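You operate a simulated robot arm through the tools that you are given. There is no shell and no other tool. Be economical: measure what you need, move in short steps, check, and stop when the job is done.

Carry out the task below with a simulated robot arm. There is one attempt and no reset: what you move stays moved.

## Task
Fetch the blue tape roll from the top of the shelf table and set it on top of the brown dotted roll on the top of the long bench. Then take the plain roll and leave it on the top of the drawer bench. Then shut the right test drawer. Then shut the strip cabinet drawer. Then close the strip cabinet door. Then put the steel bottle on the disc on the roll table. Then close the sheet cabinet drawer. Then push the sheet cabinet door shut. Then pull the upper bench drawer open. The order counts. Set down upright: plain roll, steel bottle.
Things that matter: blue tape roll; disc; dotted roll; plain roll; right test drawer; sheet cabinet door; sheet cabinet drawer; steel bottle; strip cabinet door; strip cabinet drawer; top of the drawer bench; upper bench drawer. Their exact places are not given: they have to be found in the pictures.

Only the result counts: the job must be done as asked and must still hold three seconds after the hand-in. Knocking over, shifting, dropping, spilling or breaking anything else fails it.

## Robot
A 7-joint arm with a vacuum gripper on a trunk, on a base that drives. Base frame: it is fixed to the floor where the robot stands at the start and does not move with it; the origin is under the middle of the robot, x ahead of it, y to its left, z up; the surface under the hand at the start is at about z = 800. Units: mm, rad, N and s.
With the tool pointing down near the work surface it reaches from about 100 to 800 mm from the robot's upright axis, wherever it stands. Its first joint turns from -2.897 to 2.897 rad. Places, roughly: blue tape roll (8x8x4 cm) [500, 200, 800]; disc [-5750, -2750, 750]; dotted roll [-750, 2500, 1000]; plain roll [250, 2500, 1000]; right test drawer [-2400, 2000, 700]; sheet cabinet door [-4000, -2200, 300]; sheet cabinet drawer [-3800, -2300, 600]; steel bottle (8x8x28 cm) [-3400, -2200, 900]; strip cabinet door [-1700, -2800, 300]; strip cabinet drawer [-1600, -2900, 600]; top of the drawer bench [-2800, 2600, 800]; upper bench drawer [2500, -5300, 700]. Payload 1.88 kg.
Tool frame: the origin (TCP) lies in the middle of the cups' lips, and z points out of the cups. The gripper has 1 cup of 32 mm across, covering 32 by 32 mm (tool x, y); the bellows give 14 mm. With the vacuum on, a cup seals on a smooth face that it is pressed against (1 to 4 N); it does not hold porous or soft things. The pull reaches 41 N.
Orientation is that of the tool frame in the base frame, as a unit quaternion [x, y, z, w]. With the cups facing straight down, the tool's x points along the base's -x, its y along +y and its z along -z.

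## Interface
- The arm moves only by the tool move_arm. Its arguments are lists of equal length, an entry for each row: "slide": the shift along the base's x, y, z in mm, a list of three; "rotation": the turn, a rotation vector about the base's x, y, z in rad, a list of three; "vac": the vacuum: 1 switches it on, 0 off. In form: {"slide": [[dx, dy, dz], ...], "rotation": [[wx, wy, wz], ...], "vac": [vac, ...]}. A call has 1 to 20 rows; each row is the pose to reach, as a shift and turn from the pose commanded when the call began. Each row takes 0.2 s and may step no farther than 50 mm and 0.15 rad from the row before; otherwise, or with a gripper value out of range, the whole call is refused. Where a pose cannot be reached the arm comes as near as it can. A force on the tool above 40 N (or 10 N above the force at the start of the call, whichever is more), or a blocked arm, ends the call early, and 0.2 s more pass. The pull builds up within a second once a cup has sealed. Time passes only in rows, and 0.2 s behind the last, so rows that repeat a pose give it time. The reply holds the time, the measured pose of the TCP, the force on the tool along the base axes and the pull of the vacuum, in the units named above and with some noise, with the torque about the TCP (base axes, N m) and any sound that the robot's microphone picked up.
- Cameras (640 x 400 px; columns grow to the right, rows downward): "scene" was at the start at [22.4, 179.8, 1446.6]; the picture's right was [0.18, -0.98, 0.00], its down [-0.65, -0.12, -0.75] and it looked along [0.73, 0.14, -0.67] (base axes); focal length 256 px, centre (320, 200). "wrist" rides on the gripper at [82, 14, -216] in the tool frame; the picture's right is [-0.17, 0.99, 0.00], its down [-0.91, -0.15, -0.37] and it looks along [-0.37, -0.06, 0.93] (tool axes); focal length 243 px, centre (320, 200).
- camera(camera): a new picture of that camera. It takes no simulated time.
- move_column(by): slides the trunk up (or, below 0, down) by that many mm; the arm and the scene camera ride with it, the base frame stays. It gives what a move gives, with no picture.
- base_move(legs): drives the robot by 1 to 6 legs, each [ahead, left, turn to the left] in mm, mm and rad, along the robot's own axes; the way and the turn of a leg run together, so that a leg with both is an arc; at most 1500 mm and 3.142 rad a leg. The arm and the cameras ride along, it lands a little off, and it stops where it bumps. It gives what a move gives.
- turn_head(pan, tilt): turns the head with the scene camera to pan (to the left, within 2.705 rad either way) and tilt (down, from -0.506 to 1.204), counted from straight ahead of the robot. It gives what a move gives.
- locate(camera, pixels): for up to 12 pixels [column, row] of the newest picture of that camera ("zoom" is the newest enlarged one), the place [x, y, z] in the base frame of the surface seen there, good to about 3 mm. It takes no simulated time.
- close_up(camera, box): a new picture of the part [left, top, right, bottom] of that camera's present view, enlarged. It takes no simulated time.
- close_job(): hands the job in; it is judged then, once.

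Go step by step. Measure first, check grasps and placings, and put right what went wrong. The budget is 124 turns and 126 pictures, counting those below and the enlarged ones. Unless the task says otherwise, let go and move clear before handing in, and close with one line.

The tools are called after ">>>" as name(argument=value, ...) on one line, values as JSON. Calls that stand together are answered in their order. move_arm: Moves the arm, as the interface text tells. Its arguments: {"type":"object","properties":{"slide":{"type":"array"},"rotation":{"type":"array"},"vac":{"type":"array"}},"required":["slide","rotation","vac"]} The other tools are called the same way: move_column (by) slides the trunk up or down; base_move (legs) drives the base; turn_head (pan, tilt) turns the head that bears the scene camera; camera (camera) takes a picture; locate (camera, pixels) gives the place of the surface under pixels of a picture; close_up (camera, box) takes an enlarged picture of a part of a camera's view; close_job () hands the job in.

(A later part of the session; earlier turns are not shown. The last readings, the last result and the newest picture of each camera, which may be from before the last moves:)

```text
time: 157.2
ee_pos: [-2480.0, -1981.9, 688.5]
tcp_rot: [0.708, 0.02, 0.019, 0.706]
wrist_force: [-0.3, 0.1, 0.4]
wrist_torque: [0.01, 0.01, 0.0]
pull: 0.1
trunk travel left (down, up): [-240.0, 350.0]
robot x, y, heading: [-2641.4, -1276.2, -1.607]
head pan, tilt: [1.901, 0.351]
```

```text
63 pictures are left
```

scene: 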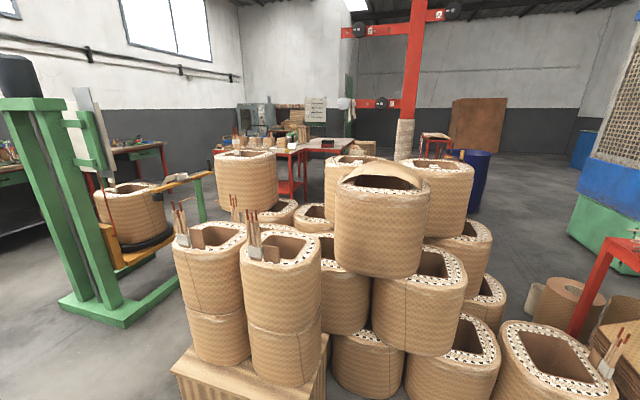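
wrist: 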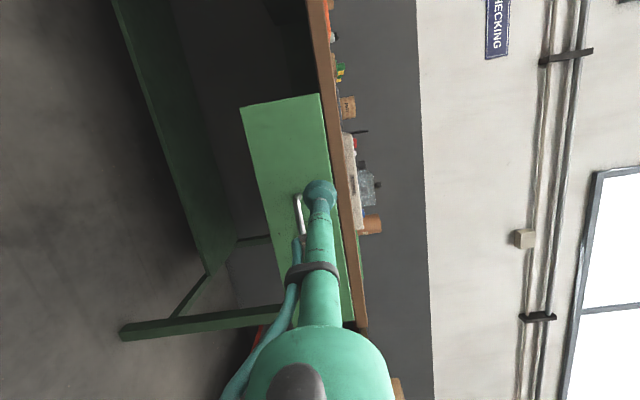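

The thread is straight at x≈-2507, rising from z 996 (y -1780) to about 1130 (y -2850), and I want to stay under it. I'll drop the trunk fully, back away to the -x side and look at the aisle.

>>> base_move(legs=[[0, -330, 0.03]])

>>> move_column(by=-240)

>>> turn_head(pan=-0.3, tilt=0.35)

>>> camera(camera="scene")

>>> locate(camera="scene", pixels=[[320, 210], [370, 230], [400, 280], [450, 250], [420, 200], [480, 180], [500, 300], [350, 180], [300, 200]])

```text
time: 159.4
ee_pos: [-2786.6, -1968.2, 690.0]
tcp_rot: [0.707, 0.032, 0.033, 0.705]
wrist_force: [-0.4, 0.2, -0.4]
wrist_torque: [0.0, 0.0, -0.01]
pull: 0.1
trunk travel left (down, up): [-240.0, 350.0]
robot x, y, heading: [-2971.5, -1268.7, -1.577]
head pan, tilt: [1.901, 0.351]
```

```text
time: 161.9
ee_pos: [-2787.7, -1968.7, 449.6]
tcp_rot: [0.708, 0.032, 0.032, 0.705]
wrist_force: [0.4, -0.6, -0.3]
wrist_torque: [0.01, -0.02, 0.01]
pull: 0.1
trunk travel left (down, up): [0.0, 590.0]
robot x, y, heading: [-2973.8, -1263.7, -1.572]
head pan, tilt: [1.901, 0.351]
```

```text
time: 163.9
ee_pos: [-2786.2, -1968.8, 448.8]
tcp_rot: [0.708, 0.031, 0.032, 0.705]
wrist_force: [0.3, 0.4, 0.5]
wrist_torque: [0.0, 0.02, 0.0]
pull: 0.0
trunk travel left (down, up): [0.0, 590.0]
robot x, y, heading: [-2970.7, -1268.4, -1.578]
head pan, tilt: [-0.3, 0.351]
```

```text
62 pictures are left
```

scene: 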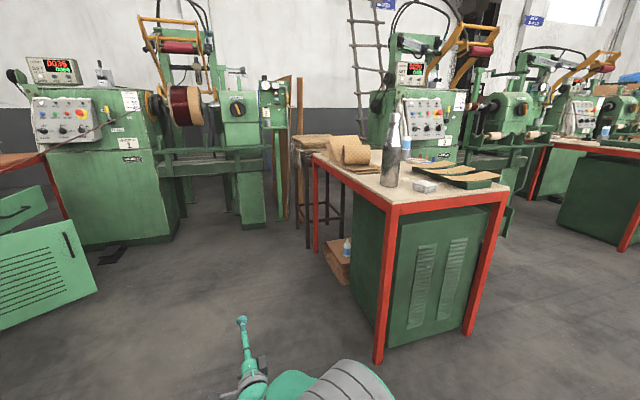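

```text
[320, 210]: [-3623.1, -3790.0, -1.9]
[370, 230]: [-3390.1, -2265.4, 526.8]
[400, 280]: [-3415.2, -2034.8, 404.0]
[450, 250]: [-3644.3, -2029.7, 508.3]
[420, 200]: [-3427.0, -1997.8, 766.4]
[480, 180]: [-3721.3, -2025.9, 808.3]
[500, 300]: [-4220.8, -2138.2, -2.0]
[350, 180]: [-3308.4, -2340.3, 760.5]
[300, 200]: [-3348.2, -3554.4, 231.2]
```

The aisle is clear (sheet cabinet's near edge at x≈-3310). I'll drive ahead, turn to face +x, and sidestep toward the strip cabinet's drawer line.

>>> base_move(legs=[[900, 80, 0], [0, 0, 1.575], [0, -550, 0]])

>>> turn_head(pan=0.05, tilt=0.3)

>>> camera(camera="scene")

>>> locate(camera="scene", pixels=[[320, 200], [340, 230], [300, 250], [360, 250], [300, 180], [350, 180], [250, 200]])

```text
time: 175.3
ee_pos: [-2190.8, -2534.6, 448.3]
tcp_rot: [0.476, 0.524, 0.523, 0.475]
wrist_force: [-0.4, -0.2, 0.3]
wrist_torque: [0.0, 0.04, 0.0]
pull: 0.1
trunk travel left (down, up): [0.0, 590.0]
robot x, y, heading: [-2890.2, -2725.4, 0.0]
head pan, tilt: [-0.3, 0.351]
```

```text
time: 176.2
ee_pos: [-2191.8, -2532.6, 448.7]
tcp_rot: [0.475, 0.525, 0.523, 0.475]
wrist_force: [0.5, -0.4, -0.2]
wrist_torque: [-0.04, -0.01, 0.02]
pull: 0.1
trunk travel left (down, up): [0.0, 590.0]
robot x, y, heading: [-2892.9, -2722.0, -0.001]
head pan, tilt: [0.051, 0.3]
```

```text
61 pictures are left
```

scene: 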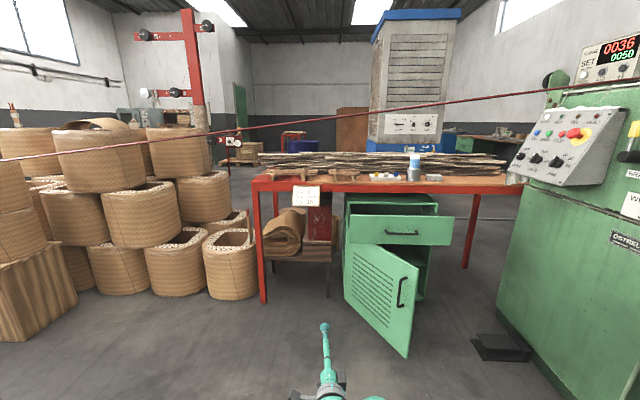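

```text
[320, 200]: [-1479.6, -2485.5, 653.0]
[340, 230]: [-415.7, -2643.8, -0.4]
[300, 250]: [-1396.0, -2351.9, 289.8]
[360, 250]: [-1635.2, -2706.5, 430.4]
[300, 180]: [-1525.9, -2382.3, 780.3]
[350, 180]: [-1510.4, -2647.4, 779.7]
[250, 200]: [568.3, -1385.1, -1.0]
```

Perfect view now: the drawer front at (400,230) and the open door hinged on its left edge at (345,260). Measuring both.

>>> close_up(camera="scene", box=[320, 180, 480, 370])

>>> locate(camera="scene", pixels=[[353, 221], [353, 242], [448, 222], [448, 240], [402, 233], [402, 224], [348, 250], [349, 295], [416, 268], [407, 352], [400, 292], [385, 300]])

```text
2.11 times, centred on (400, 275) of scene
```

zoom: 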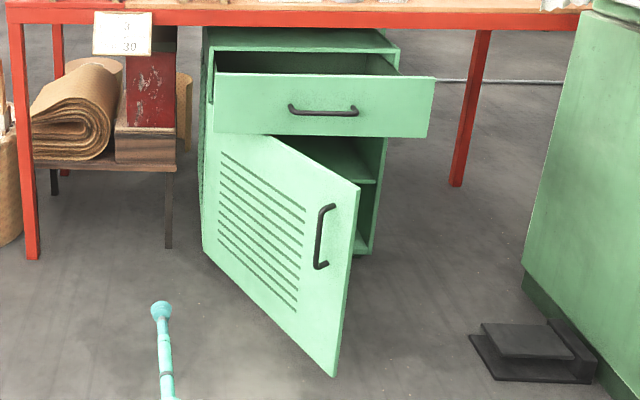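

```text
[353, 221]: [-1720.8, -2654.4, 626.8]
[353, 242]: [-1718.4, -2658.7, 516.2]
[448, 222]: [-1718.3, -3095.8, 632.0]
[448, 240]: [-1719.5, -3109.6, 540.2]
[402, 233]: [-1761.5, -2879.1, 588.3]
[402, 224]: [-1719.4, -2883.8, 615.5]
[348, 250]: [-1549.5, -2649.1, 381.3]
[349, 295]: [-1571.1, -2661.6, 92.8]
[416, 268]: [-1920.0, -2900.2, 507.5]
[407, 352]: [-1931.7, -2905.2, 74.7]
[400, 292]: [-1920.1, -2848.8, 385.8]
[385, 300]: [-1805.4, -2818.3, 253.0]
```

Drawer front: x≈-1719, y -2650 to -3110, z 515-635. The door runs from its hinge at (-1550,-2655) to its free edge at (-1925,-2903). I'll line up right of the drawer handle at y≈-3020, z 590.

>>> base_move(legs=[[0, -175, 0]])

>>> move_arm(slide=[[0, -40, 25], [0, -80, 50], [0, -120, 75], [0, -160, 100], [0, -200, 125], [0, -240, 140], [0, -280, 140], [0, -310, 140], [0, -310, 140]], rotation=[[0, 0, 0], [0, 0, 0], [0, 0, 0], [0, 0, 0], [0, 0, -0.03], [0, 0, -0.06], [0, 0, -0.09], [0, 0, -0.09], [0, 0, -0.09]], vac=[0, 0, 0, 0, 0, 0, 0, 0, 0])

>>> camera(camera="scene")

```text
time: 177.6
ee_pos: [-2190.7, -2708.8, 450.3]
tcp_rot: [0.476, 0.525, 0.522, 0.475]
wrist_force: [0.3, 0.2, -0.3]
wrist_torque: [0.01, 0.01, -0.02]
pull: 0.0
trunk travel left (down, up): [0.0, 590.0]
robot x, y, heading: [-2893.2, -2895.2, 0.004]
head pan, tilt: [0.051, 0.3]
```

```text
time: 179.6
ee_pos: [-2191.5, -3019.0, 589.5]
tcp_rot: [0.499, 0.503, 0.501, 0.497]
wrist_force: [0.6, -0.5, -0.1]
wrist_torque: [0.02, 0.0, 0.0]
pull: 0.0
trunk travel left (down, up): [0.0, 590.0]
robot x, y, heading: [-2887.8, -2894.5, -0.003]
head pan, tilt: [0.051, 0.3]
```

```text
59 pictures are left
```

scene: 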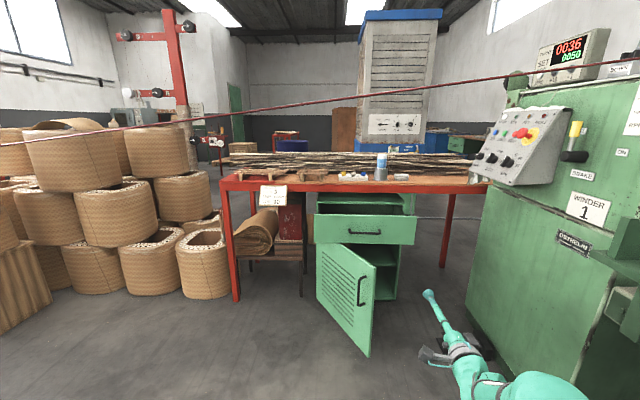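

I'll check the winder's nearest surfaces before driving in.

>>> locate(camera="scene", pixels=[[480, 250], [472, 330], [490, 175], [465, 310], [600, 330], [540, 300], [520, 150]])

```text
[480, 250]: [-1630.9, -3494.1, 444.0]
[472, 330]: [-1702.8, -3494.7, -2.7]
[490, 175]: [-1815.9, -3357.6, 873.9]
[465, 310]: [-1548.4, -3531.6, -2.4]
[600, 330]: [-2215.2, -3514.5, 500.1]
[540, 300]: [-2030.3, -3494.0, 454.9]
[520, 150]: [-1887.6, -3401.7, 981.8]
```

There's over 300 mm of room. Driving forward 430 mm under the thread, then pushing the drawer with the arm.

>>> base_move(legs=[[430, 0, 0]])

>>> move_arm(slide=[[25, 0, 0], [45, 0, 0], [65, 0, 0], [85, 0, 0], [105, 0, 0], [125, 0, 0], [145, 0, 0], [165, 0, 0], [185, 0, 0], [205, 0, 0], [220, 0, 0], [230, 0, 0], [240, 0, 0]], rotation=[[0, 0, 0], [0, 0, 0], [0, 0, 0], [0, 0, 0], [0, 0, 0], [0, 0, 0], [0, 0, 0], [0, 0, 0], [0, 0, 0], [0, 0, 0], [0, 0, 0], [0, 0, 0], [0, 0, 0]], vac=[0, 0, 0, 0, 0, 0, 0, 0, 0, 0, 0, 0, 0])

>>> camera(camera="scene")

```text
time: 182.3
ee_pos: [-1758.0, -3019.5, 589.4]
tcp_rot: [0.498, 0.503, 0.5, 0.498]
wrist_force: [-0.6, 1.0, 0.3]
wrist_torque: [0.0, 0.02, -0.03]
pull: 0.1
trunk travel left (down, up): [0.0, 590.0]
robot x, y, heading: [-2458.6, -2893.9, 0.004]
head pan, tilt: [0.051, 0.3]
```

```text
time: 185.1
ee_pos: [-1517.7, -3019.8, 588.6]
tcp_rot: [0.5, 0.502, 0.5, 0.498]
wrist_force: [-4.7, -0.2, 0.1]
wrist_torque: [0.02, 0.05, 0.0]
pull: 0.1
trunk travel left (down, up): [0.0, 590.0]
robot x, y, heading: [-2458.6, -2900.1, 0.0]
head pan, tilt: [0.051, 0.3]
```

```text
58 pictures are left
```

scene: 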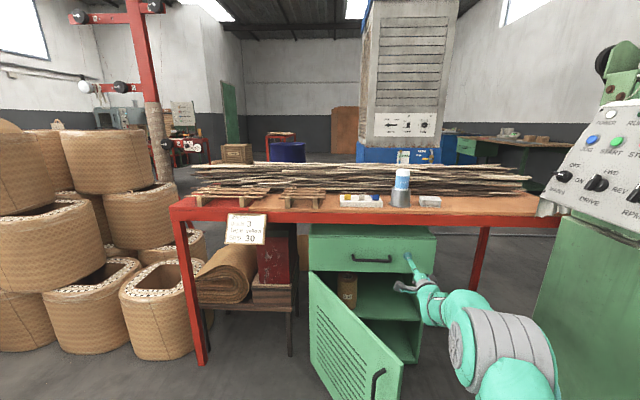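

The drawer looks nearly in (tip at x -1518, force 4.7 N). I'll push on gently until it resists.

>>> move_arm(slide=[[4, 0, 0], [8, 0, 0], [12, 0, 0], [16, 0, 0], [20, 0, 0], [24, 0, 0]], rotation=[[0, 0, 0], [0, 0, 0], [0, 0, 0], [0, 0, 0], [0, 0, 0], [0, 0, 0]], vac=[0, 0, 0, 0, 0, 0])

>>> close_up(camera="scene", box=[290, 210, 450, 310])

>>> locate(camera="zoom", pixels=[[120, 110], [260, 90], [400, 190], [400, 110], [100, 250], [300, 70]])

```text
time: 185.6
ee_pos: [-1515.7, -3019.2, 587.5]
tcp_rot: [0.499, 0.503, 0.499, 0.498]
wrist_force: [-25.2, 3.2, 4.4]
wrist_torque: [0.16, 0.14, -0.06]
pull: 0.1
trunk travel left (down, up): [0.0, 590.0]
robot x, y, heading: [-2462.9, -2893.9, -0.0]
head pan, tilt: [0.051, 0.3]
stopped in row 2: the force on the tool passed its limit at 48 N (the readings are from after the stop); the commanded pose is now the measured one
```

```text
4.00 times, centred on (370, 260) of scene
```

zoom: 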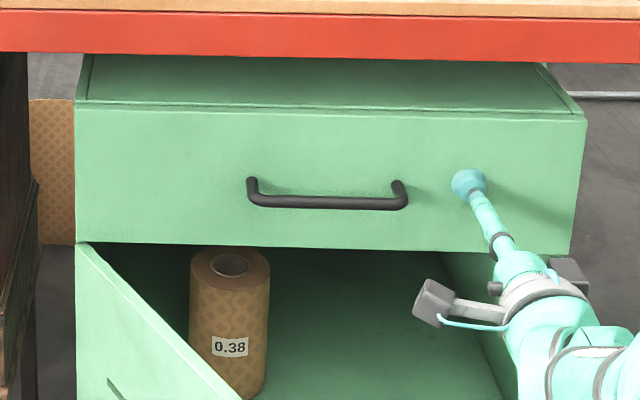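

```text
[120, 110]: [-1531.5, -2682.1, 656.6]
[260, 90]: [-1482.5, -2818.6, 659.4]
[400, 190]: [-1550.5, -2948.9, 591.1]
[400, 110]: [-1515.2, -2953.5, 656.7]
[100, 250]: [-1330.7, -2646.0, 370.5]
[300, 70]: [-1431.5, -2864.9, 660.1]
```

The drawer is fully closed. For the door I'll push its outer face near the free edge along its arc. First I'll back out and reposition the tool to the left of the door, yawed -30°, at z 460.

>>> base_move(legs=[[-430, 0, 0]])

>>> move_arm(slide=[[-40, 0, 0], [-85, 0, 0], [-130, 5, 0], [-175, 20, 0], [-215, 45, 0], [-250, 75, 0], [-280, 105, -10], [-305, 140, -30], [-325, 175, -55], [-334, 205, -85], [-334, 229, -115], [-334, 229, -128], [-334, 229, -128]], rotation=[[0, 0, 0], [0, 0, 0], [0, 0, -0.05], [0, 0, -0.1], [0, 0, -0.15], [0, 0, -0.2], [0, 0, -0.25], [0, 0, -0.3], [0, 0, -0.35], [0, 0, -0.4], [0, 0, -0.45], [0, 0, -0.5], [0, 0, -0.5]], vac=[0, 0, 0, 0, 0, 0, 0, 0, 0, 0, 0, 0, 0])

>>> camera(camera="scene")

```text
time: 188.2
ee_pos: [-1947.2, -3020.2, 586.6]
tcp_rot: [0.5, 0.503, 0.5, 0.497]
wrist_force: [0.7, 1.0, -0.4]
wrist_torque: [0.01, 0.0, 0.01]
pull: 0.1
trunk travel left (down, up): [0.0, 590.0]
robot x, y, heading: [-2891.4, -2892.5, -0.002]
head pan, tilt: [0.051, 0.3]
```

```text
time: 191.0
ee_pos: [-2282.0, -2790.4, 459.5]
tcp_rot: [0.608, 0.363, 0.36, 0.607]
wrist_force: [-0.6, 0.1, 0.5]
wrist_torque: [-0.01, 0.0, 0.01]
pull: 0.0
trunk travel left (down, up): [0.0, 590.0]
robot x, y, heading: [-2889.7, -2898.1, -0.005]
head pan, tilt: [0.051, 0.3]
```

```text
56 pictures are left
```

scene: 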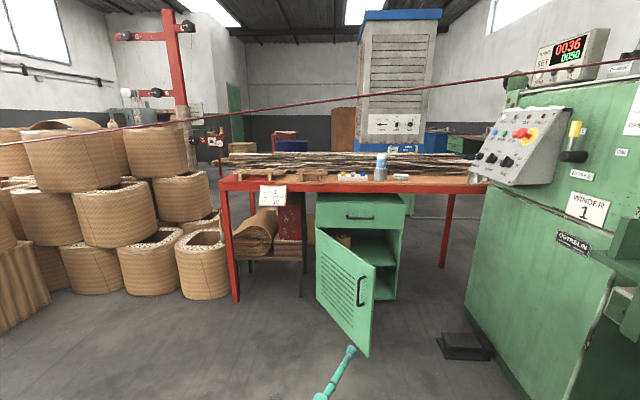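

Clear to approach. I'll drive ahead 430 mm and then swing the door along its arc with the tip.

>>> base_move(legs=[[430, 0, 0]])

>>> move_arm(slide=[[0, -20, 0], [0, -40, 0], [22, -75, 0], [50, -108, 0], [82, -137, 0], [116, -162, 0], [154, -182, 0], [194, -198, 0], [235, -208, 0], [265, -213, 0], [290, -215, 0], [290, -215, 0]], rotation=[[0, 0, 0], [0, 0, 0], [0, 0, 0], [0, 0, 0], [0, 0, 0], [0, 0, 0], [0, 0, 0], [0, 0, 0], [0, 0, 0], [0, 0, 0], [0, 0, 0], [0, 0, 0]], vac=[0, 0, 0, 0, 0, 0, 0, 0, 0, 0, 0, 0])

>>> camera(camera="scene")

```text
time: 193.6
ee_pos: [-1850.1, -2789.5, 457.7]
tcp_rot: [0.608, 0.364, 0.362, 0.605]
wrist_force: [0.7, 1.1, -0.8]
wrist_torque: [-0.03, -0.01, -0.01]
pull: 0.1
trunk travel left (down, up): [0.0, 590.0]
robot x, y, heading: [-2461.2, -2896.4, 0.001]
head pan, tilt: [0.051, 0.3]
```

```text
time: 196.2
ee_pos: [-1559.9, -3004.3, 458.3]
tcp_rot: [0.609, 0.363, 0.361, 0.605]
wrist_force: [-0.5, -0.2, 0.2]
wrist_torque: [0.0, -0.06, -0.03]
pull: 0.0
trunk travel left (down, up): [0.0, 590.0]
robot x, y, heading: [-2457.1, -2895.5, -0.0]
head pan, tilt: [0.051, 0.3]
```

```text
55 pictures are left
```

scene: 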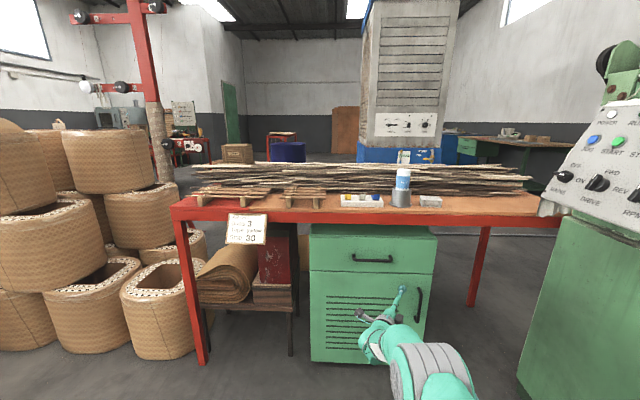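

Door is almost shut. Pushing the last bit until it resists.

>>> move_arm(slide=[[8, 0, 0], [16, 0, 0], [22, 0, 0], [28, 0, 0], [34, 0, 0], [40, 0, 0], [46, 0, 0], [52, 0, 0], [58, 0, 0]], rotation=[[0, 0, 0], [0, 0, 0], [0, 0, 0], [0, 0, 0], [0, 0, 0], [0, 0, 0], [0, 0, 0], [0, 0, 0], [0, 0, 0]], vac=[0, 0, 0, 0, 0, 0, 0, 0, 0])

>>> close_up(camera="scene", box=[290, 220, 450, 370])

>>> locate(camera="zoom", pixels=[[105, 200], [520, 205], [500, 320], [105, 320], [110, 130], [560, 120]])

```text
time: 197.6
ee_pos: [-1525.0, -3010.1, 454.9]
tcp_rot: [0.611, 0.363, 0.358, 0.606]
wrist_force: [-7.8, -3.0, 0.7]
wrist_torque: [0.0, 0.01, 0.23]
pull: 0.0
trunk travel left (down, up): [0.0, 590.0]
robot x, y, heading: [-2457.4, -2895.3, -0.002]
head pan, tilt: [0.051, 0.3]
stopped in row 6: the force on the tool passed its limit at 48 N (the readings are from after the stop); the commanded pose is now the measured one
```

```text
2.67 times, centred on (370, 295) of scene
```

zoom: 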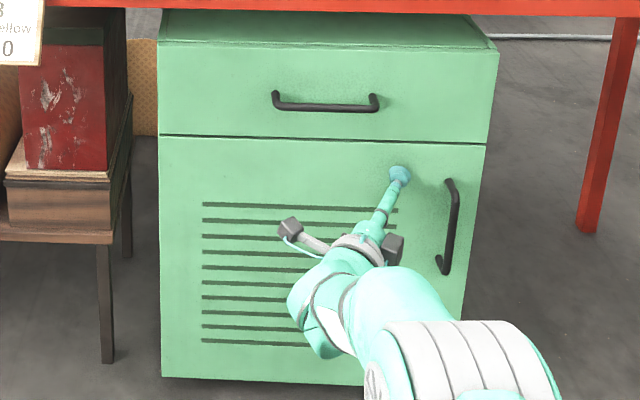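

```text
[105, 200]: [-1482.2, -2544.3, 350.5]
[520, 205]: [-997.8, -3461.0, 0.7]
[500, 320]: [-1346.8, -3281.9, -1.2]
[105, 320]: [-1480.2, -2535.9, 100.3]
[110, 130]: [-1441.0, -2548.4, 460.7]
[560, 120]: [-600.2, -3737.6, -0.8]
```

The strip cabinet door is shut. I'll back out under the thread, retract and straighten the arm, and move to the sheet cabinet's front for the steel bottle.

>>> base_move(legs=[[-430, 0, 0]])

>>> move_arm(slide=[[-45, 10, 0], [-90, 20, 0], [-135, 30, 0], [-180, 45, 0], [-210, 60, 0], [-215, 75, 0], [-215, 90, 0], [-215, 100, 0], [-215, 110, 0], [-215, 115, 0], [-215, 115, 0]], rotation=[[0, 0, 0.05], [0, 0, 0.1], [0, 0, 0.15], [0, 0, 0.2], [0, 0, 0.25], [0, 0, 0.3], [0, 0, 0.35], [0, 0, 0.4], [0, 0, 0.45], [0, 0, 0.5], [0, 0, 0.5]], vac=[0, 0, 0, 0, 0, 0, 0, 0, 0, 0, 0])

>>> base_move(legs=[[0, 1450, 0], [-350, 0, 0], [0, 0, -1.571], [-250, 0, 0]])

>>> move_column(by=400)

>>> turn_head(pan=-0.1, tilt=0.4)

>>> camera(camera="scene")

```text
time: 200.2
ee_pos: [-1948.5, -3007.3, 455.3]
tcp_rot: [0.61, 0.364, 0.359, 0.606]
wrist_force: [-0.1, 1.0, 0.3]
wrist_torque: [0.02, 0.0, 0.0]
pull: 0.2
trunk travel left (down, up): [0.0, 590.0]
robot x, y, heading: [-2883.3, -2894.7, 0.003]
head pan, tilt: [0.051, 0.3]
```

```text
time: 202.6
ee_pos: [-2163.0, -2893.0, 455.5]
tcp_rot: [0.501, 0.504, 0.498, 0.497]
wrist_force: [0.5, -0.7, 0.6]
wrist_torque: [0.02, -0.05, 0.0]
pull: 0.1
trunk travel left (down, up): [0.0, 590.0]
robot x, y, heading: [-2885.8, -2898.9, 0.005]
head pan, tilt: [0.051, 0.3]
```

```text
time: 216.9
ee_pos: [-3229.7, -1906.7, 456.6]
tcp_rot: [0.71, 0.008, 0.008, 0.704]
wrist_force: [1.0, 0.0, 0.5]
wrist_torque: [0.0, -0.01, -0.02]
pull: 0.0
trunk travel left (down, up): [0.0, 590.0]
robot x, y, heading: [-3249.3, -1187.3, -1.55]
head pan, tilt: [0.051, 0.3]
```

```text
time: 220.8
ee_pos: [-3230.1, -1905.8, 856.8]
tcp_rot: [0.71, 0.009, 0.006, 0.704]
wrist_force: [-1.1, -0.4, 0.0]
wrist_torque: [-0.02, -0.01, 0.03]
pull: 0.1
trunk travel left (down, up): [-400.0, 190.0]
robot x, y, heading: [-3249.3, -1188.3, -1.551]
head pan, tilt: [0.051, 0.3]
```

```text
time: 221.5
ee_pos: [-3229.8, -1907.1, 856.8]
tcp_rot: [0.71, 0.008, 0.007, 0.704]
wrist_force: [0.2, -0.6, 0.2]
wrist_torque: [-0.02, 0.0, 0.02]
pull: 0.0
trunk travel left (down, up): [-400.0, 190.0]
robot x, y, heading: [-3243.9, -1188.4, -1.549]
head pan, tilt: [-0.099, 0.4]
```

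```text
53 pictures are left
```

scene: 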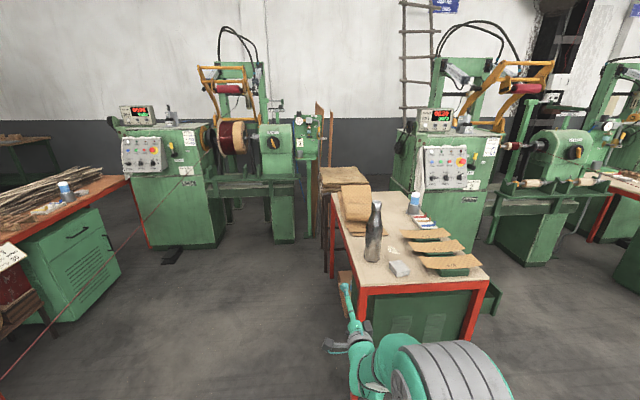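

>>> close_up(camera="scene", box=[320, 180, 480, 300])

>>> locate(camera="zoom", pixels=[[222, 90], [235, 100], [205, 240], [215, 280], [180, 260], [243, 260], [215, 325], [310, 355], [230, 200], [370, 275], [145, 395], [120, 260]])

```text
3.33 times, centred on (400, 240) of scene
```

zoom: 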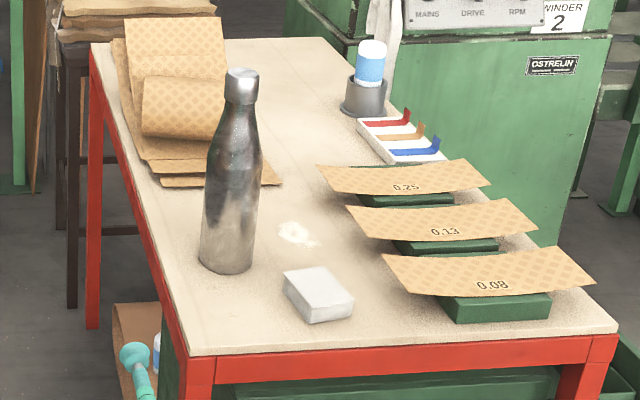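

```text
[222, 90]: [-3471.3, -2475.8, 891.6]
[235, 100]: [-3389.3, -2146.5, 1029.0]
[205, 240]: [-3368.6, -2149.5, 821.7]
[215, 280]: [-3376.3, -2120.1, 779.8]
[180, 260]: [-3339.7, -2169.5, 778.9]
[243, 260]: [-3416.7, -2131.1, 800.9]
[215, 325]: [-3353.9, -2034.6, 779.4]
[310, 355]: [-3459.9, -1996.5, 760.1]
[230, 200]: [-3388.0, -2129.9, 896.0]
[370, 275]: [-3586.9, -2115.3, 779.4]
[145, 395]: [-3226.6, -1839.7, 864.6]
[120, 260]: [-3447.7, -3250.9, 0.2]
```

The bottle stands at about (-3391, -2168), table z 779, with a straight body up to z≈895. I'll grip its side at z 870 from the front. Sidestepping right 160 mm first and advancing a little.

>>> base_move(legs=[[0, -163, -0.02], [130, 0, 0]])

>>> camera(camera="wrist")

>>> close_up(camera="scene", box=[240, 180, 440, 330])

```text
time: 223.8
ee_pos: [-3408.6, -2039.1, 857.2]
tcp_rot: [0.71, 0.0, -0.001, 0.705]
wrist_force: [-0.5, 0.4, 0.6]
wrist_torque: [-0.03, 0.02, -0.01]
pull: 0.0
trunk travel left (down, up): [-400.0, 190.0]
robot x, y, heading: [-3410.8, -1323.4, -1.574]
head pan, tilt: [-0.099, 0.4]
```

```text
51 pictures are left
```

wrist: 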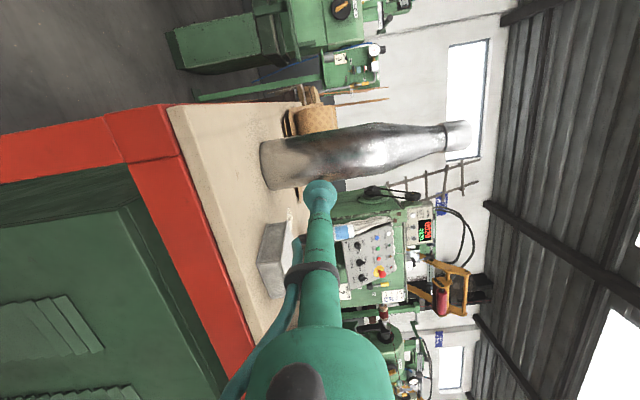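

```text
2.67 times, centred on (340, 255) of scene
```

zoom: 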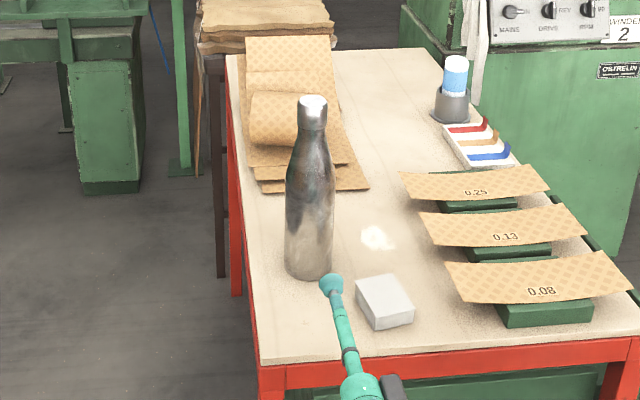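

Measuring the bottle's side from the wrist view.

>>> locate(camera="wrist", pixels=[[300, 140], [300, 150], [300, 160], [300, 170], [300, 178], [330, 140], [330, 160], [330, 170], [360, 155], [265, 165], [400, 145], [455, 137]])

```text
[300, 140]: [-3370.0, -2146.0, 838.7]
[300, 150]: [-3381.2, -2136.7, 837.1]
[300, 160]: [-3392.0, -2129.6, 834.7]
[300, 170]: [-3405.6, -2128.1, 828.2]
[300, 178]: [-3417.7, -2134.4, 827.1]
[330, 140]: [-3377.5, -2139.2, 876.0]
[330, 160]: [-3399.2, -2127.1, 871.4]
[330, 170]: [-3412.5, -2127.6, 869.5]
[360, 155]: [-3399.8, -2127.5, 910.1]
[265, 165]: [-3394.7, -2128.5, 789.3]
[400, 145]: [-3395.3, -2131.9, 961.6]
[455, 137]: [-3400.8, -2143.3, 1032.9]
```

The front-most point is at x≈-3401, y -2128. I'll approach to 8 mm short at z 870.

>>> move_arm(slide=[[4, -20, 7], [7, -45, 13], [7, -65, 13], [7, -80, 13], [7, -80, 13]], rotation=[[0, 0, 0], [0, 0, 0], [0, 0, 0], [0, 0, 0], [0, 0, 0]], vac=[0, 0, 0, 0, 0])

>>> move_arm(slide=[[0, -4, 0], [0, -8, 0], [0, -11, 0], [0, -14, 0], [0, -16, 0], [0, -16, 0], [0, -16, 0], [0, -16, 0]], rotation=[[0, 0, 0], [0, 0, 0], [0, 0, 0], [0, 0, 0], [0, 0, 0], [0, 0, 0], [0, 0, 0], [0, 0, 0]], vac=[1, 1, 1, 1, 1, 1, 1, 1])

```text
time: 225.0
ee_pos: [-3402.4, -2119.5, 870.7]
tcp_rot: [0.71, 0.0, -0.001, 0.704]
wrist_force: [-1.0, 0.1, -0.5]
wrist_torque: [0.0, -0.01, -0.02]
pull: 0.1
trunk travel left (down, up): [-400.0, 190.0]
robot x, y, heading: [-3409.0, -1318.0, -1.573]
head pan, tilt: [-0.099, 0.4]
```

```text
time: 226.8
ee_pos: [-3403.4, -2136.0, 870.3]
tcp_rot: [0.711, 0.0, -0.001, 0.704]
wrist_force: [-0.8, 1.6, 1.8]
wrist_torque: [-0.12, -0.02, -0.02]
pull: 40.5
trunk travel left (down, up): [-400.0, 190.0]
robot x, y, heading: [-3411.0, -1316.3, -1.575]
head pan, tilt: [-0.099, 0.4]
```

Sealed at 40.5 N. Lifting slowly.

>>> move_arm(slide=[[0, 0, 5], [0, 0, 12], [0, 0, 25], [0, 0, 45], [0, 0, 70], [0, 0, 70]], rotation=[[0, 0, 0], [0, 0, 0], [0, 0, 0], [0, 0, 0], [0, 0, 0], [0, 0, 0]], vac=[1, 1, 1, 1, 1, 1])

>>> camera(camera="wrist")

```text
time: 228.2
ee_pos: [-3403.6, -2136.2, 939.6]
tcp_rot: [0.711, -0.001, -0.001, 0.704]
wrist_force: [-0.2, -0.5, -5.5]
wrist_torque: [0.38, 0.03, 0.02]
pull: 40.7
trunk travel left (down, up): [-400.0, 190.0]
robot x, y, heading: [-3410.9, -1318.5, -1.569]
head pan, tilt: [-0.099, 0.4]
```

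```text
49 pictures are left
```

wrist: 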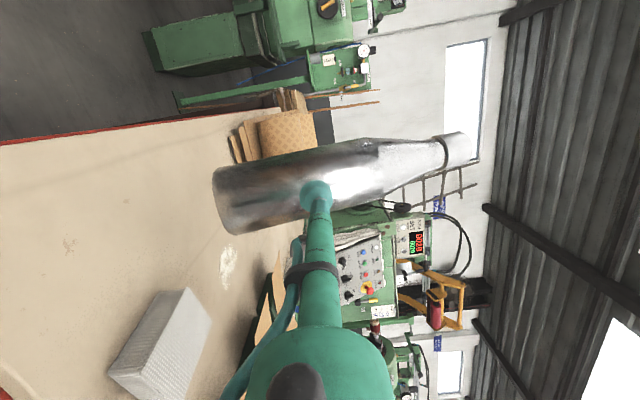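

The bottle is held upright. I'll raise it a bit, back off, and look toward the roll table.

>>> move_arm(slide=[[0, 0, 30], [0, 0, 70], [0, 0, 70]], rotation=[[0, 0, 0], [0, 0, 0], [0, 0, 0]], vac=[1, 1, 1])

>>> base_move(legs=[[-200, 0, 0], [0, -900, 0]])

>>> turn_head(pan=-0.6, tilt=0.35)

>>> camera(camera="scene")

```text
time: 229.0
ee_pos: [-3403.1, -2136.5, 1009.1]
tcp_rot: [0.711, -0.001, -0.001, 0.703]
wrist_force: [0.6, -0.8, -6.7]
wrist_torque: [0.37, 0.05, 0.06]
pull: 41.0
trunk travel left (down, up): [-400.0, 190.0]
robot x, y, heading: [-3414.1, -1319.3, -1.568]
head pan, tilt: [-0.099, 0.4]
```

```text
time: 234.9
ee_pos: [-4295.4, -1937.5, 1008.7]
tcp_rot: [0.71, 0.003, 0.002, 0.704]
wrist_force: [-0.2, -0.2, -5.3]
wrist_torque: [0.41, 0.02, 0.0]
pull: 40.7
trunk travel left (down, up): [-400.0, 190.0]
robot x, y, heading: [-4309.6, -1117.1, -1.558]
head pan, tilt: [-0.099, 0.4]
```

```text
time: 235.9
ee_pos: [-4294.5, -1937.7, 1010.1]
tcp_rot: [0.71, 0.004, 0.003, 0.704]
wrist_force: [-0.4, 0.4, -6.0]
wrist_torque: [0.39, 0.05, 0.03]
pull: 40.6
trunk travel left (down, up): [-400.0, 190.0]
robot x, y, heading: [-4310.9, -1117.1, -1.558]
head pan, tilt: [-0.6, 0.351]
```

```text
48 pictures are left
```

scene: 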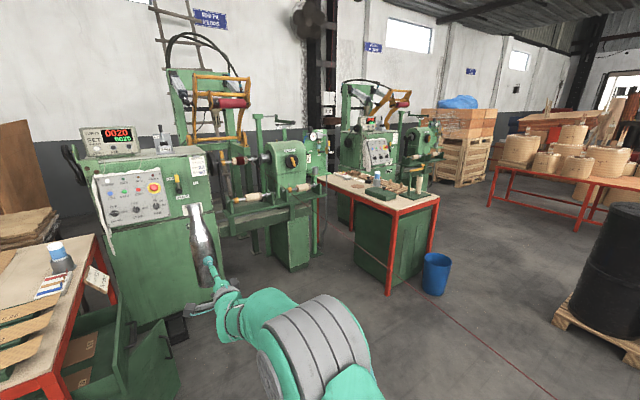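

The roll table is at (380,195) with a blue bin beside it, and another red thread runs at lower right. Enlarging and measuring.

>>> close_up(camera="scene", box=[310, 150, 470, 270])

>>> close_up(camera="scene", box=[400, 270, 560, 400])

```text
3.33 times, centred on (390, 210) of scene
```

zoom: 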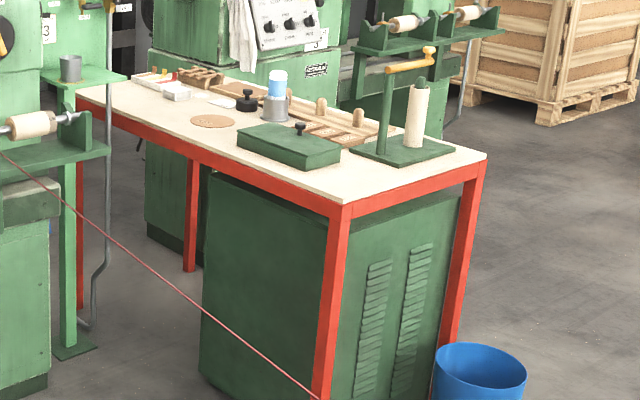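

```text
3.08 times, centred on (480, 335) of scene
```

zoom: 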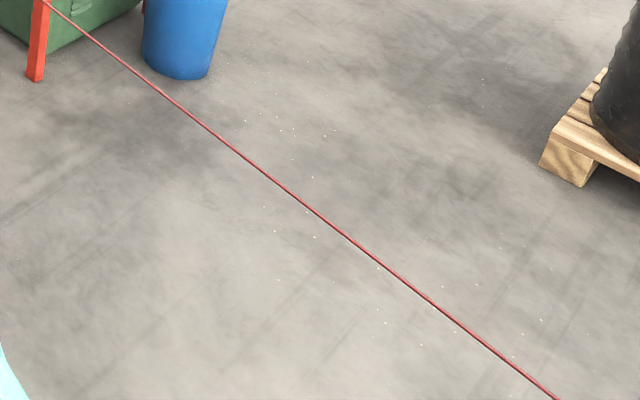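

>>> locate(camera="zoom", pixels=[[104, 44], [152, 84], [186, 112], [237, 152], [298, 198], [346, 234], [450, 317], [503, 357]])

>>> locate(camera="scene", pixels=[[374, 186], [368, 186], [380, 186], [335, 176], [396, 203], [430, 197], [383, 160], [389, 192], [363, 192], [430, 275], [393, 290]])

```text
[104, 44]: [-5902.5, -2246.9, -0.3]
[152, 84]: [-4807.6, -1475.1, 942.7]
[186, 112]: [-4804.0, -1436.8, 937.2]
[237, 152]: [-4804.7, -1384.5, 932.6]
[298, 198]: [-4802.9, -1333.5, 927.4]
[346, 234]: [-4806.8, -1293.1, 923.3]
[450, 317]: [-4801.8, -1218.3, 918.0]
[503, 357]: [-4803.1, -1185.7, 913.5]
```

```text
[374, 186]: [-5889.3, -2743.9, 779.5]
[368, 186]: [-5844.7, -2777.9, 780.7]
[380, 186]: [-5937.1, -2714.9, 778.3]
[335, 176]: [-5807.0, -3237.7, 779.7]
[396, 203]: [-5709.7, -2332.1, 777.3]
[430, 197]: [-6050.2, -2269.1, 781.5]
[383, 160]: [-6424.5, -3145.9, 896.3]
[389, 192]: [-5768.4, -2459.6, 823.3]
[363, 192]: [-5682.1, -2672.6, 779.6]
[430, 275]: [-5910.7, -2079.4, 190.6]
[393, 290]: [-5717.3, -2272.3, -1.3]
```

The second thread runs at x≈-4804 (z≈915-1070), so I'll go round behind the gantry post. The disc is at (-5889, -2744, 780), best approached from the +x side. I'll back up and look along the route.

>>> base_move(legs=[[-1250, 0, 0]])

>>> turn_head(pan=-1.3, tilt=0.4)

>>> camera(camera="scene")

```text
time: 242.2
ee_pos: [-4305.1, -683.1, 1009.9]
tcp_rot: [0.711, 0.002, 0.002, 0.703]
wrist_force: [0.0, 0.5, -6.5]
wrist_torque: [0.39, 0.04, 0.02]
pull: 40.5
trunk travel left (down, up): [-400.0, 190.0]
robot x, y, heading: [-4314.7, 134.2, -1.564]
head pan, tilt: [-0.6, 0.351]
```

```text
time: 243.3
ee_pos: [-4305.7, -683.2, 1008.5]
tcp_rot: [0.71, 0.002, 0.001, 0.704]
wrist_force: [-0.3, -0.2, -6.6]
wrist_torque: [0.39, 0.08, 0.02]
pull: 40.8
trunk travel left (down, up): [-400.0, 190.0]
robot x, y, heading: [-4320.9, 132.8, -1.567]
head pan, tilt: [-1.3, 0.4]
```

```text
45 pictures are left
```

scene: 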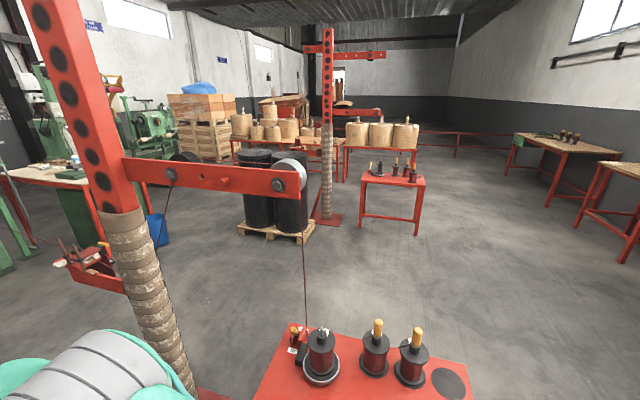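

>>> locate(camera="scene", pixels=[[285, 345], [340, 340], [440, 370], [465, 365], [300, 180], [140, 170], [160, 300], [230, 395], [270, 232], [315, 230], [85, 265], [420, 230]])

>>> turn_head(pan=-1.7, tilt=0.7)

>>> camera(camera="scene")

```text
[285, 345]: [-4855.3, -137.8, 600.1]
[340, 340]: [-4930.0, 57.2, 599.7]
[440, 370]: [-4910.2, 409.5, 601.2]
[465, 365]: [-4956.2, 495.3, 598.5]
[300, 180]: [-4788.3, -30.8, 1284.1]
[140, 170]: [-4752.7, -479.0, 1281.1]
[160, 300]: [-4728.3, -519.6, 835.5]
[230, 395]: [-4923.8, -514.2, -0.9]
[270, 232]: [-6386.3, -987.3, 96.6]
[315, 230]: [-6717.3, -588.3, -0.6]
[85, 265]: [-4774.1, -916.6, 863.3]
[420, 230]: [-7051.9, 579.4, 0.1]
```

```text
time: 244.1
ee_pos: [-4304.9, -682.7, 1009.2]
tcp_rot: [0.711, 0.002, 0.001, 0.703]
wrist_force: [0.0, -0.4, -7.1]
wrist_torque: [0.38, 0.0, 0.01]
pull: 40.7
trunk travel left (down, up): [-400.0, 190.0]
robot x, y, heading: [-4322.6, 135.9, -1.566]
head pan, tilt: [-1.7, 0.7]
```

```text
44 pictures are left
```

scene: 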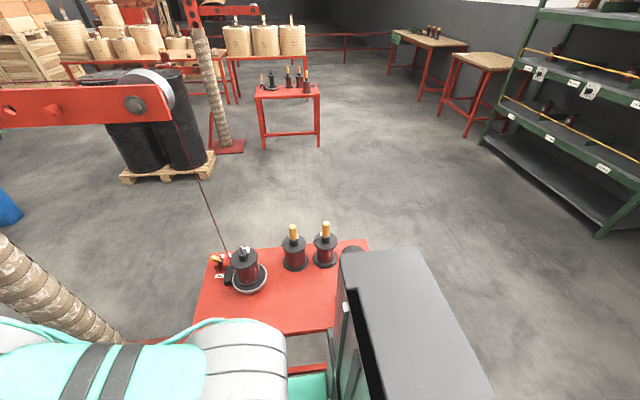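

The red spool table (y -140 to 500) and post 2 block the direct way, so I'll go round at y≈1250. Raising the trunk, backing up, turning to face -x, then driving down the lane at x≈-5300.

>>> move_column(by=190)

>>> base_move(legs=[[-1100, 0, 0], [0, 0, -1.575], [985, 0, 0], [0, 1460, 0]])

>>> turn_head(pan=1.0, tilt=0.4)

>>> camera(camera="scene")

```text
time: 246.2
ee_pos: [-4305.5, -682.5, 1198.5]
tcp_rot: [0.711, 0.003, 0.002, 0.703]
wrist_force: [0.0, 0.1, -6.3]
wrist_torque: [0.41, 0.05, 0.03]
pull: 41.1
trunk travel left (down, up): [-590.0, 0.0]
robot x, y, heading: [-4318.2, 135.4, -1.567]
head pan, tilt: [-1.7, 0.7]
```

```text
time: 267.3
ee_pos: [-6119.8, -242.2, 1198.6]
tcp_rot: [0.504, -0.5, -0.497, 0.498]
wrist_force: [0.0, -0.1, -5.8]
wrist_torque: [0.1, -0.35, 0.02]
pull: 40.5
trunk travel left (down, up): [-590.0, 0.0]
robot x, y, heading: [-5305.5, -230.7, -3.136]
head pan, tilt: [-1.7, 0.7]
```

```text
time: 269.7
ee_pos: [-6121.0, -242.7, 1198.2]
tcp_rot: [0.505, -0.501, -0.497, 0.498]
wrist_force: [0.1, -0.3, -5.9]
wrist_torque: [0.06, -0.37, 0.03]
pull: 40.5
trunk travel left (down, up): [-590.0, 0.0]
robot x, y, heading: [-5302.9, -227.3, -3.133]
head pan, tilt: [1.0, 0.4]
```

```text
43 pictures are left
```

scene: 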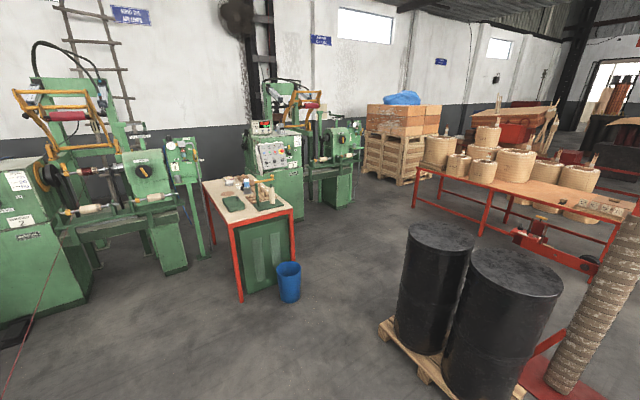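

The lane is clear down to the roll table. Checking the winder's front extents beside the table.

>>> locate(camera="scene", pixels=[[175, 270], [205, 255], [150, 205], [185, 150], [100, 205], [240, 298], [204, 182], [264, 180], [265, 205], [222, 195], [85, 290], [395, 330]])

>>> close_up(camera="scene", box=[190, 160, 310, 235])

>>> locate(camera="zoom", pixels=[[178, 160], [155, 158], [200, 165], [345, 110], [390, 130], [430, 160], [215, 230]])

```text
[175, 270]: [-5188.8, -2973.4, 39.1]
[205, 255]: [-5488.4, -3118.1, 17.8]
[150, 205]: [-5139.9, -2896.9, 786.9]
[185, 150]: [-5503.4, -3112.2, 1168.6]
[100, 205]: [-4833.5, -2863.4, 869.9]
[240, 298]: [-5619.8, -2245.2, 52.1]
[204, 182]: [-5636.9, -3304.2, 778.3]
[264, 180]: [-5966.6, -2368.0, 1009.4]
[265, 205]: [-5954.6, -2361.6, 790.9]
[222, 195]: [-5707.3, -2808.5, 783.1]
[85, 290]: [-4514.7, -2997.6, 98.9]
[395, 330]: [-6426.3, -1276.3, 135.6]
```

```text
5.33 times, centred on (250, 198) of scene
```

zoom: 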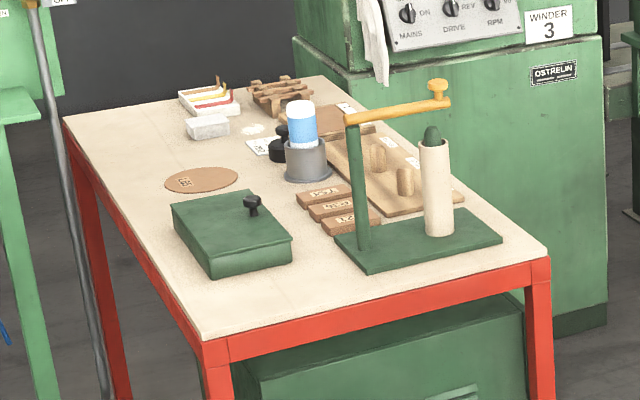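

```text
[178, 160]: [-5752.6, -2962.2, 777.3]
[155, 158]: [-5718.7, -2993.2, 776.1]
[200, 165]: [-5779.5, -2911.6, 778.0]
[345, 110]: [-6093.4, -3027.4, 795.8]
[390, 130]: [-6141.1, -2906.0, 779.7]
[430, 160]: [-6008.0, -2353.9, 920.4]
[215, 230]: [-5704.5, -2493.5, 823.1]
```

My earlier disc reading was off because of zoom-window cropping. In this zoom the disc is at (201,180), so I'll measure again.

>>> locate(camera="zoom", pixels=[[201, 181], [168, 183], [235, 176], [195, 194], [210, 168], [250, 205], [275, 255], [180, 205], [275, 155], [305, 110], [140, 215], [90, 150]])

```text
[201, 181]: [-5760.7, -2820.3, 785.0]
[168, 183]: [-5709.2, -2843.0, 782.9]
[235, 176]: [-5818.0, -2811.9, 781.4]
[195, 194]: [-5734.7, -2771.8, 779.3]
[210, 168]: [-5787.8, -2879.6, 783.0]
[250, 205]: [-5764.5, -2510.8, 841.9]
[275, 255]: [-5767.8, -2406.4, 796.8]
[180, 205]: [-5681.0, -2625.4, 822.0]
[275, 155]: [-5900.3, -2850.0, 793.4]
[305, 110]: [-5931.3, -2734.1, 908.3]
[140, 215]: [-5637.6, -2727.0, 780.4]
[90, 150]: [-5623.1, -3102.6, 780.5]
```

The disc centre is about (-5762, -2826, 784). The winder's bench front is at y≈-2865, so I'll stand at (-5060, -2450) facing -x and come in diagonally.

>>> base_move(legs=[[0, 1460, 0], [-243, 0, 0], [0, 740, 0]])

>>> turn_head(pan=0.35, tilt=0.6)

>>> camera(camera="scene")

```text
time: 281.9
ee_pos: [-5872.5, -2446.0, 1199.0]
tcp_rot: [0.503, -0.502, -0.497, 0.498]
wrist_force: [-0.5, 0.5, -6.0]
wrist_torque: [0.04, -0.36, 0.04]
pull: 40.5
trunk travel left (down, up): [-590.0, 0.0]
robot x, y, heading: [-5054.5, -2433.6, -3.137]
head pan, tilt: [1.0, 0.4]
```

```text
time: 283.0
ee_pos: [-5871.7, -2445.2, 1198.9]
tcp_rot: [0.504, -0.502, -0.497, 0.498]
wrist_force: [0.4, 0.2, -5.7]
wrist_torque: [0.06, -0.38, 0.02]
pull: 40.9
trunk travel left (down, up): [-590.0, 0.0]
robot x, y, heading: [-5052.3, -2433.2, -3.14]
head pan, tilt: [0.351, 0.6]
```

```text
41 pictures are left
```

scene: 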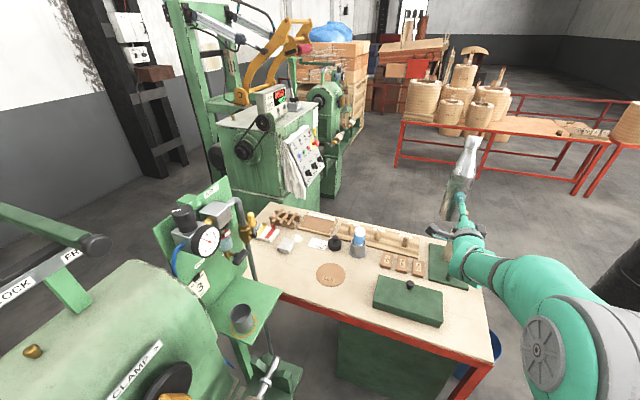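

The disc is clearly visible at (330,274). I'll enlarge and measure it along with the nearby winder parts.

>>> close_up(camera="scene", box=[250, 220, 410, 320])

>>> locate(camera="zoom", pixels=[[265, 217], [378, 215], [322, 172], [322, 262], [322, 217], [200, 300], [440, 130], [560, 240]])

>>> locate(camera="scene", pixels=[[95, 245], [240, 318], [270, 290], [250, 220], [170, 290], [265, 375], [150, 340]])

```text
4.00 times, centred on (330, 270) of scene
```

zoom: 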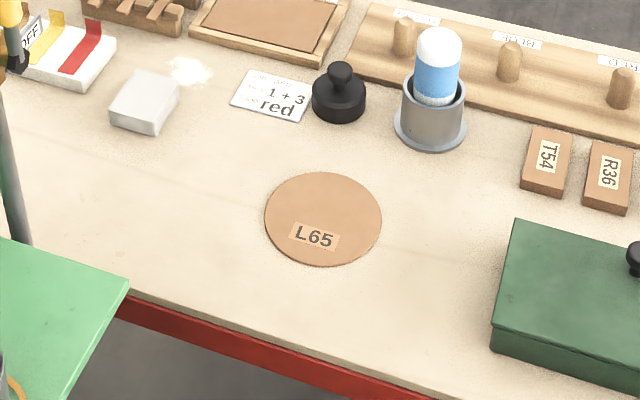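

```text
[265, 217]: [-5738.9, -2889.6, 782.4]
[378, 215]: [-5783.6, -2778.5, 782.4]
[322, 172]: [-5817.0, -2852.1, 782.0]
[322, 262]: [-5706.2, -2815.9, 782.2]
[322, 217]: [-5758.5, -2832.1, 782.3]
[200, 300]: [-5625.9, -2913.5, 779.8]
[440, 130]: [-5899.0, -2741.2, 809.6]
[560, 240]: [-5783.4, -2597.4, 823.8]
```

```text
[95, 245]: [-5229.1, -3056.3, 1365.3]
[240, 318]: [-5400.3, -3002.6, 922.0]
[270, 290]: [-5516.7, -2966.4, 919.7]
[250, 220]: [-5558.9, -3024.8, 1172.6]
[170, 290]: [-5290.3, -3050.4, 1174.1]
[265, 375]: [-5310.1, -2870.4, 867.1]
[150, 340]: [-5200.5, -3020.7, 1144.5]
```

Disc centre is (-5761, -2834), Ø120, top z 782. I'll carry the bottle over it with 30° yaw and lower partway.

>>> move_arm(slide=[[20, -40, 0], [40, -80, 0], [60, -120, 0], [78, -162, 0], [95, -204, 0], [110, -246, 0], [122, -288, 0], [132, -330, 0], [137, -373, 0], [137, -373, -45], [137, -373, -90], [137, -373, -135], [137, -373, -180], [137, -373, -225], [137, -373, -255], [137, -373, -255]], rotation=[[0, 0, 0], [0, 0, 0.07], [0, 0, 0.14], [0, 0, 0.21], [0, 0, 0.28], [0, 0, 0.35], [0, 0, 0.42], [0, 0, 0.48], [0, 0, 0.52], [0, 0, 0.52], [0, 0, 0.52], [0, 0, 0.52], [0, 0, 0.52], [0, 0, 0.52], [0, 0, 0.52], [0, 0, 0.52]], vac=[1, 1, 1, 1, 1, 1, 1, 1, 1, 1, 1, 1, 1, 1, 1, 1])

>>> camera(camera="scene")

>>> camera(camera="wrist")

```text
time: 286.4
ee_pos: [-5734.3, -2818.9, 943.4]
tcp_rot: [0.616, -0.355, -0.352, 0.609]
wrist_force: [0.6, 0.3, -6.1]
wrist_torque: [0.2, -0.32, 0.0]
pull: 40.9
trunk travel left (down, up): [-590.0, 0.0]
robot x, y, heading: [-5060.3, -2437.1, -3.136]
head pan, tilt: [0.351, 0.6]
```

```text
39 pictures are left
```

scene: 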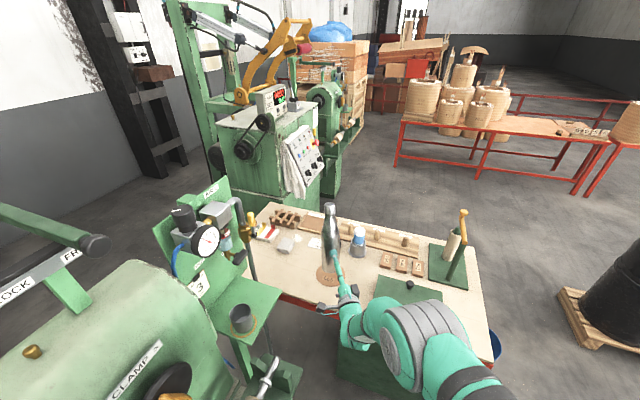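

```text
38 pictures are left
```

wrist: 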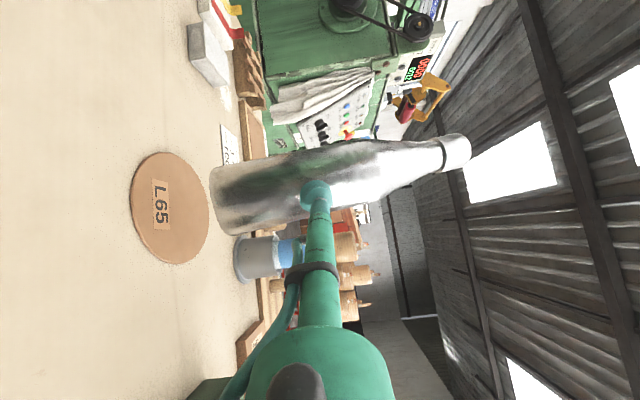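

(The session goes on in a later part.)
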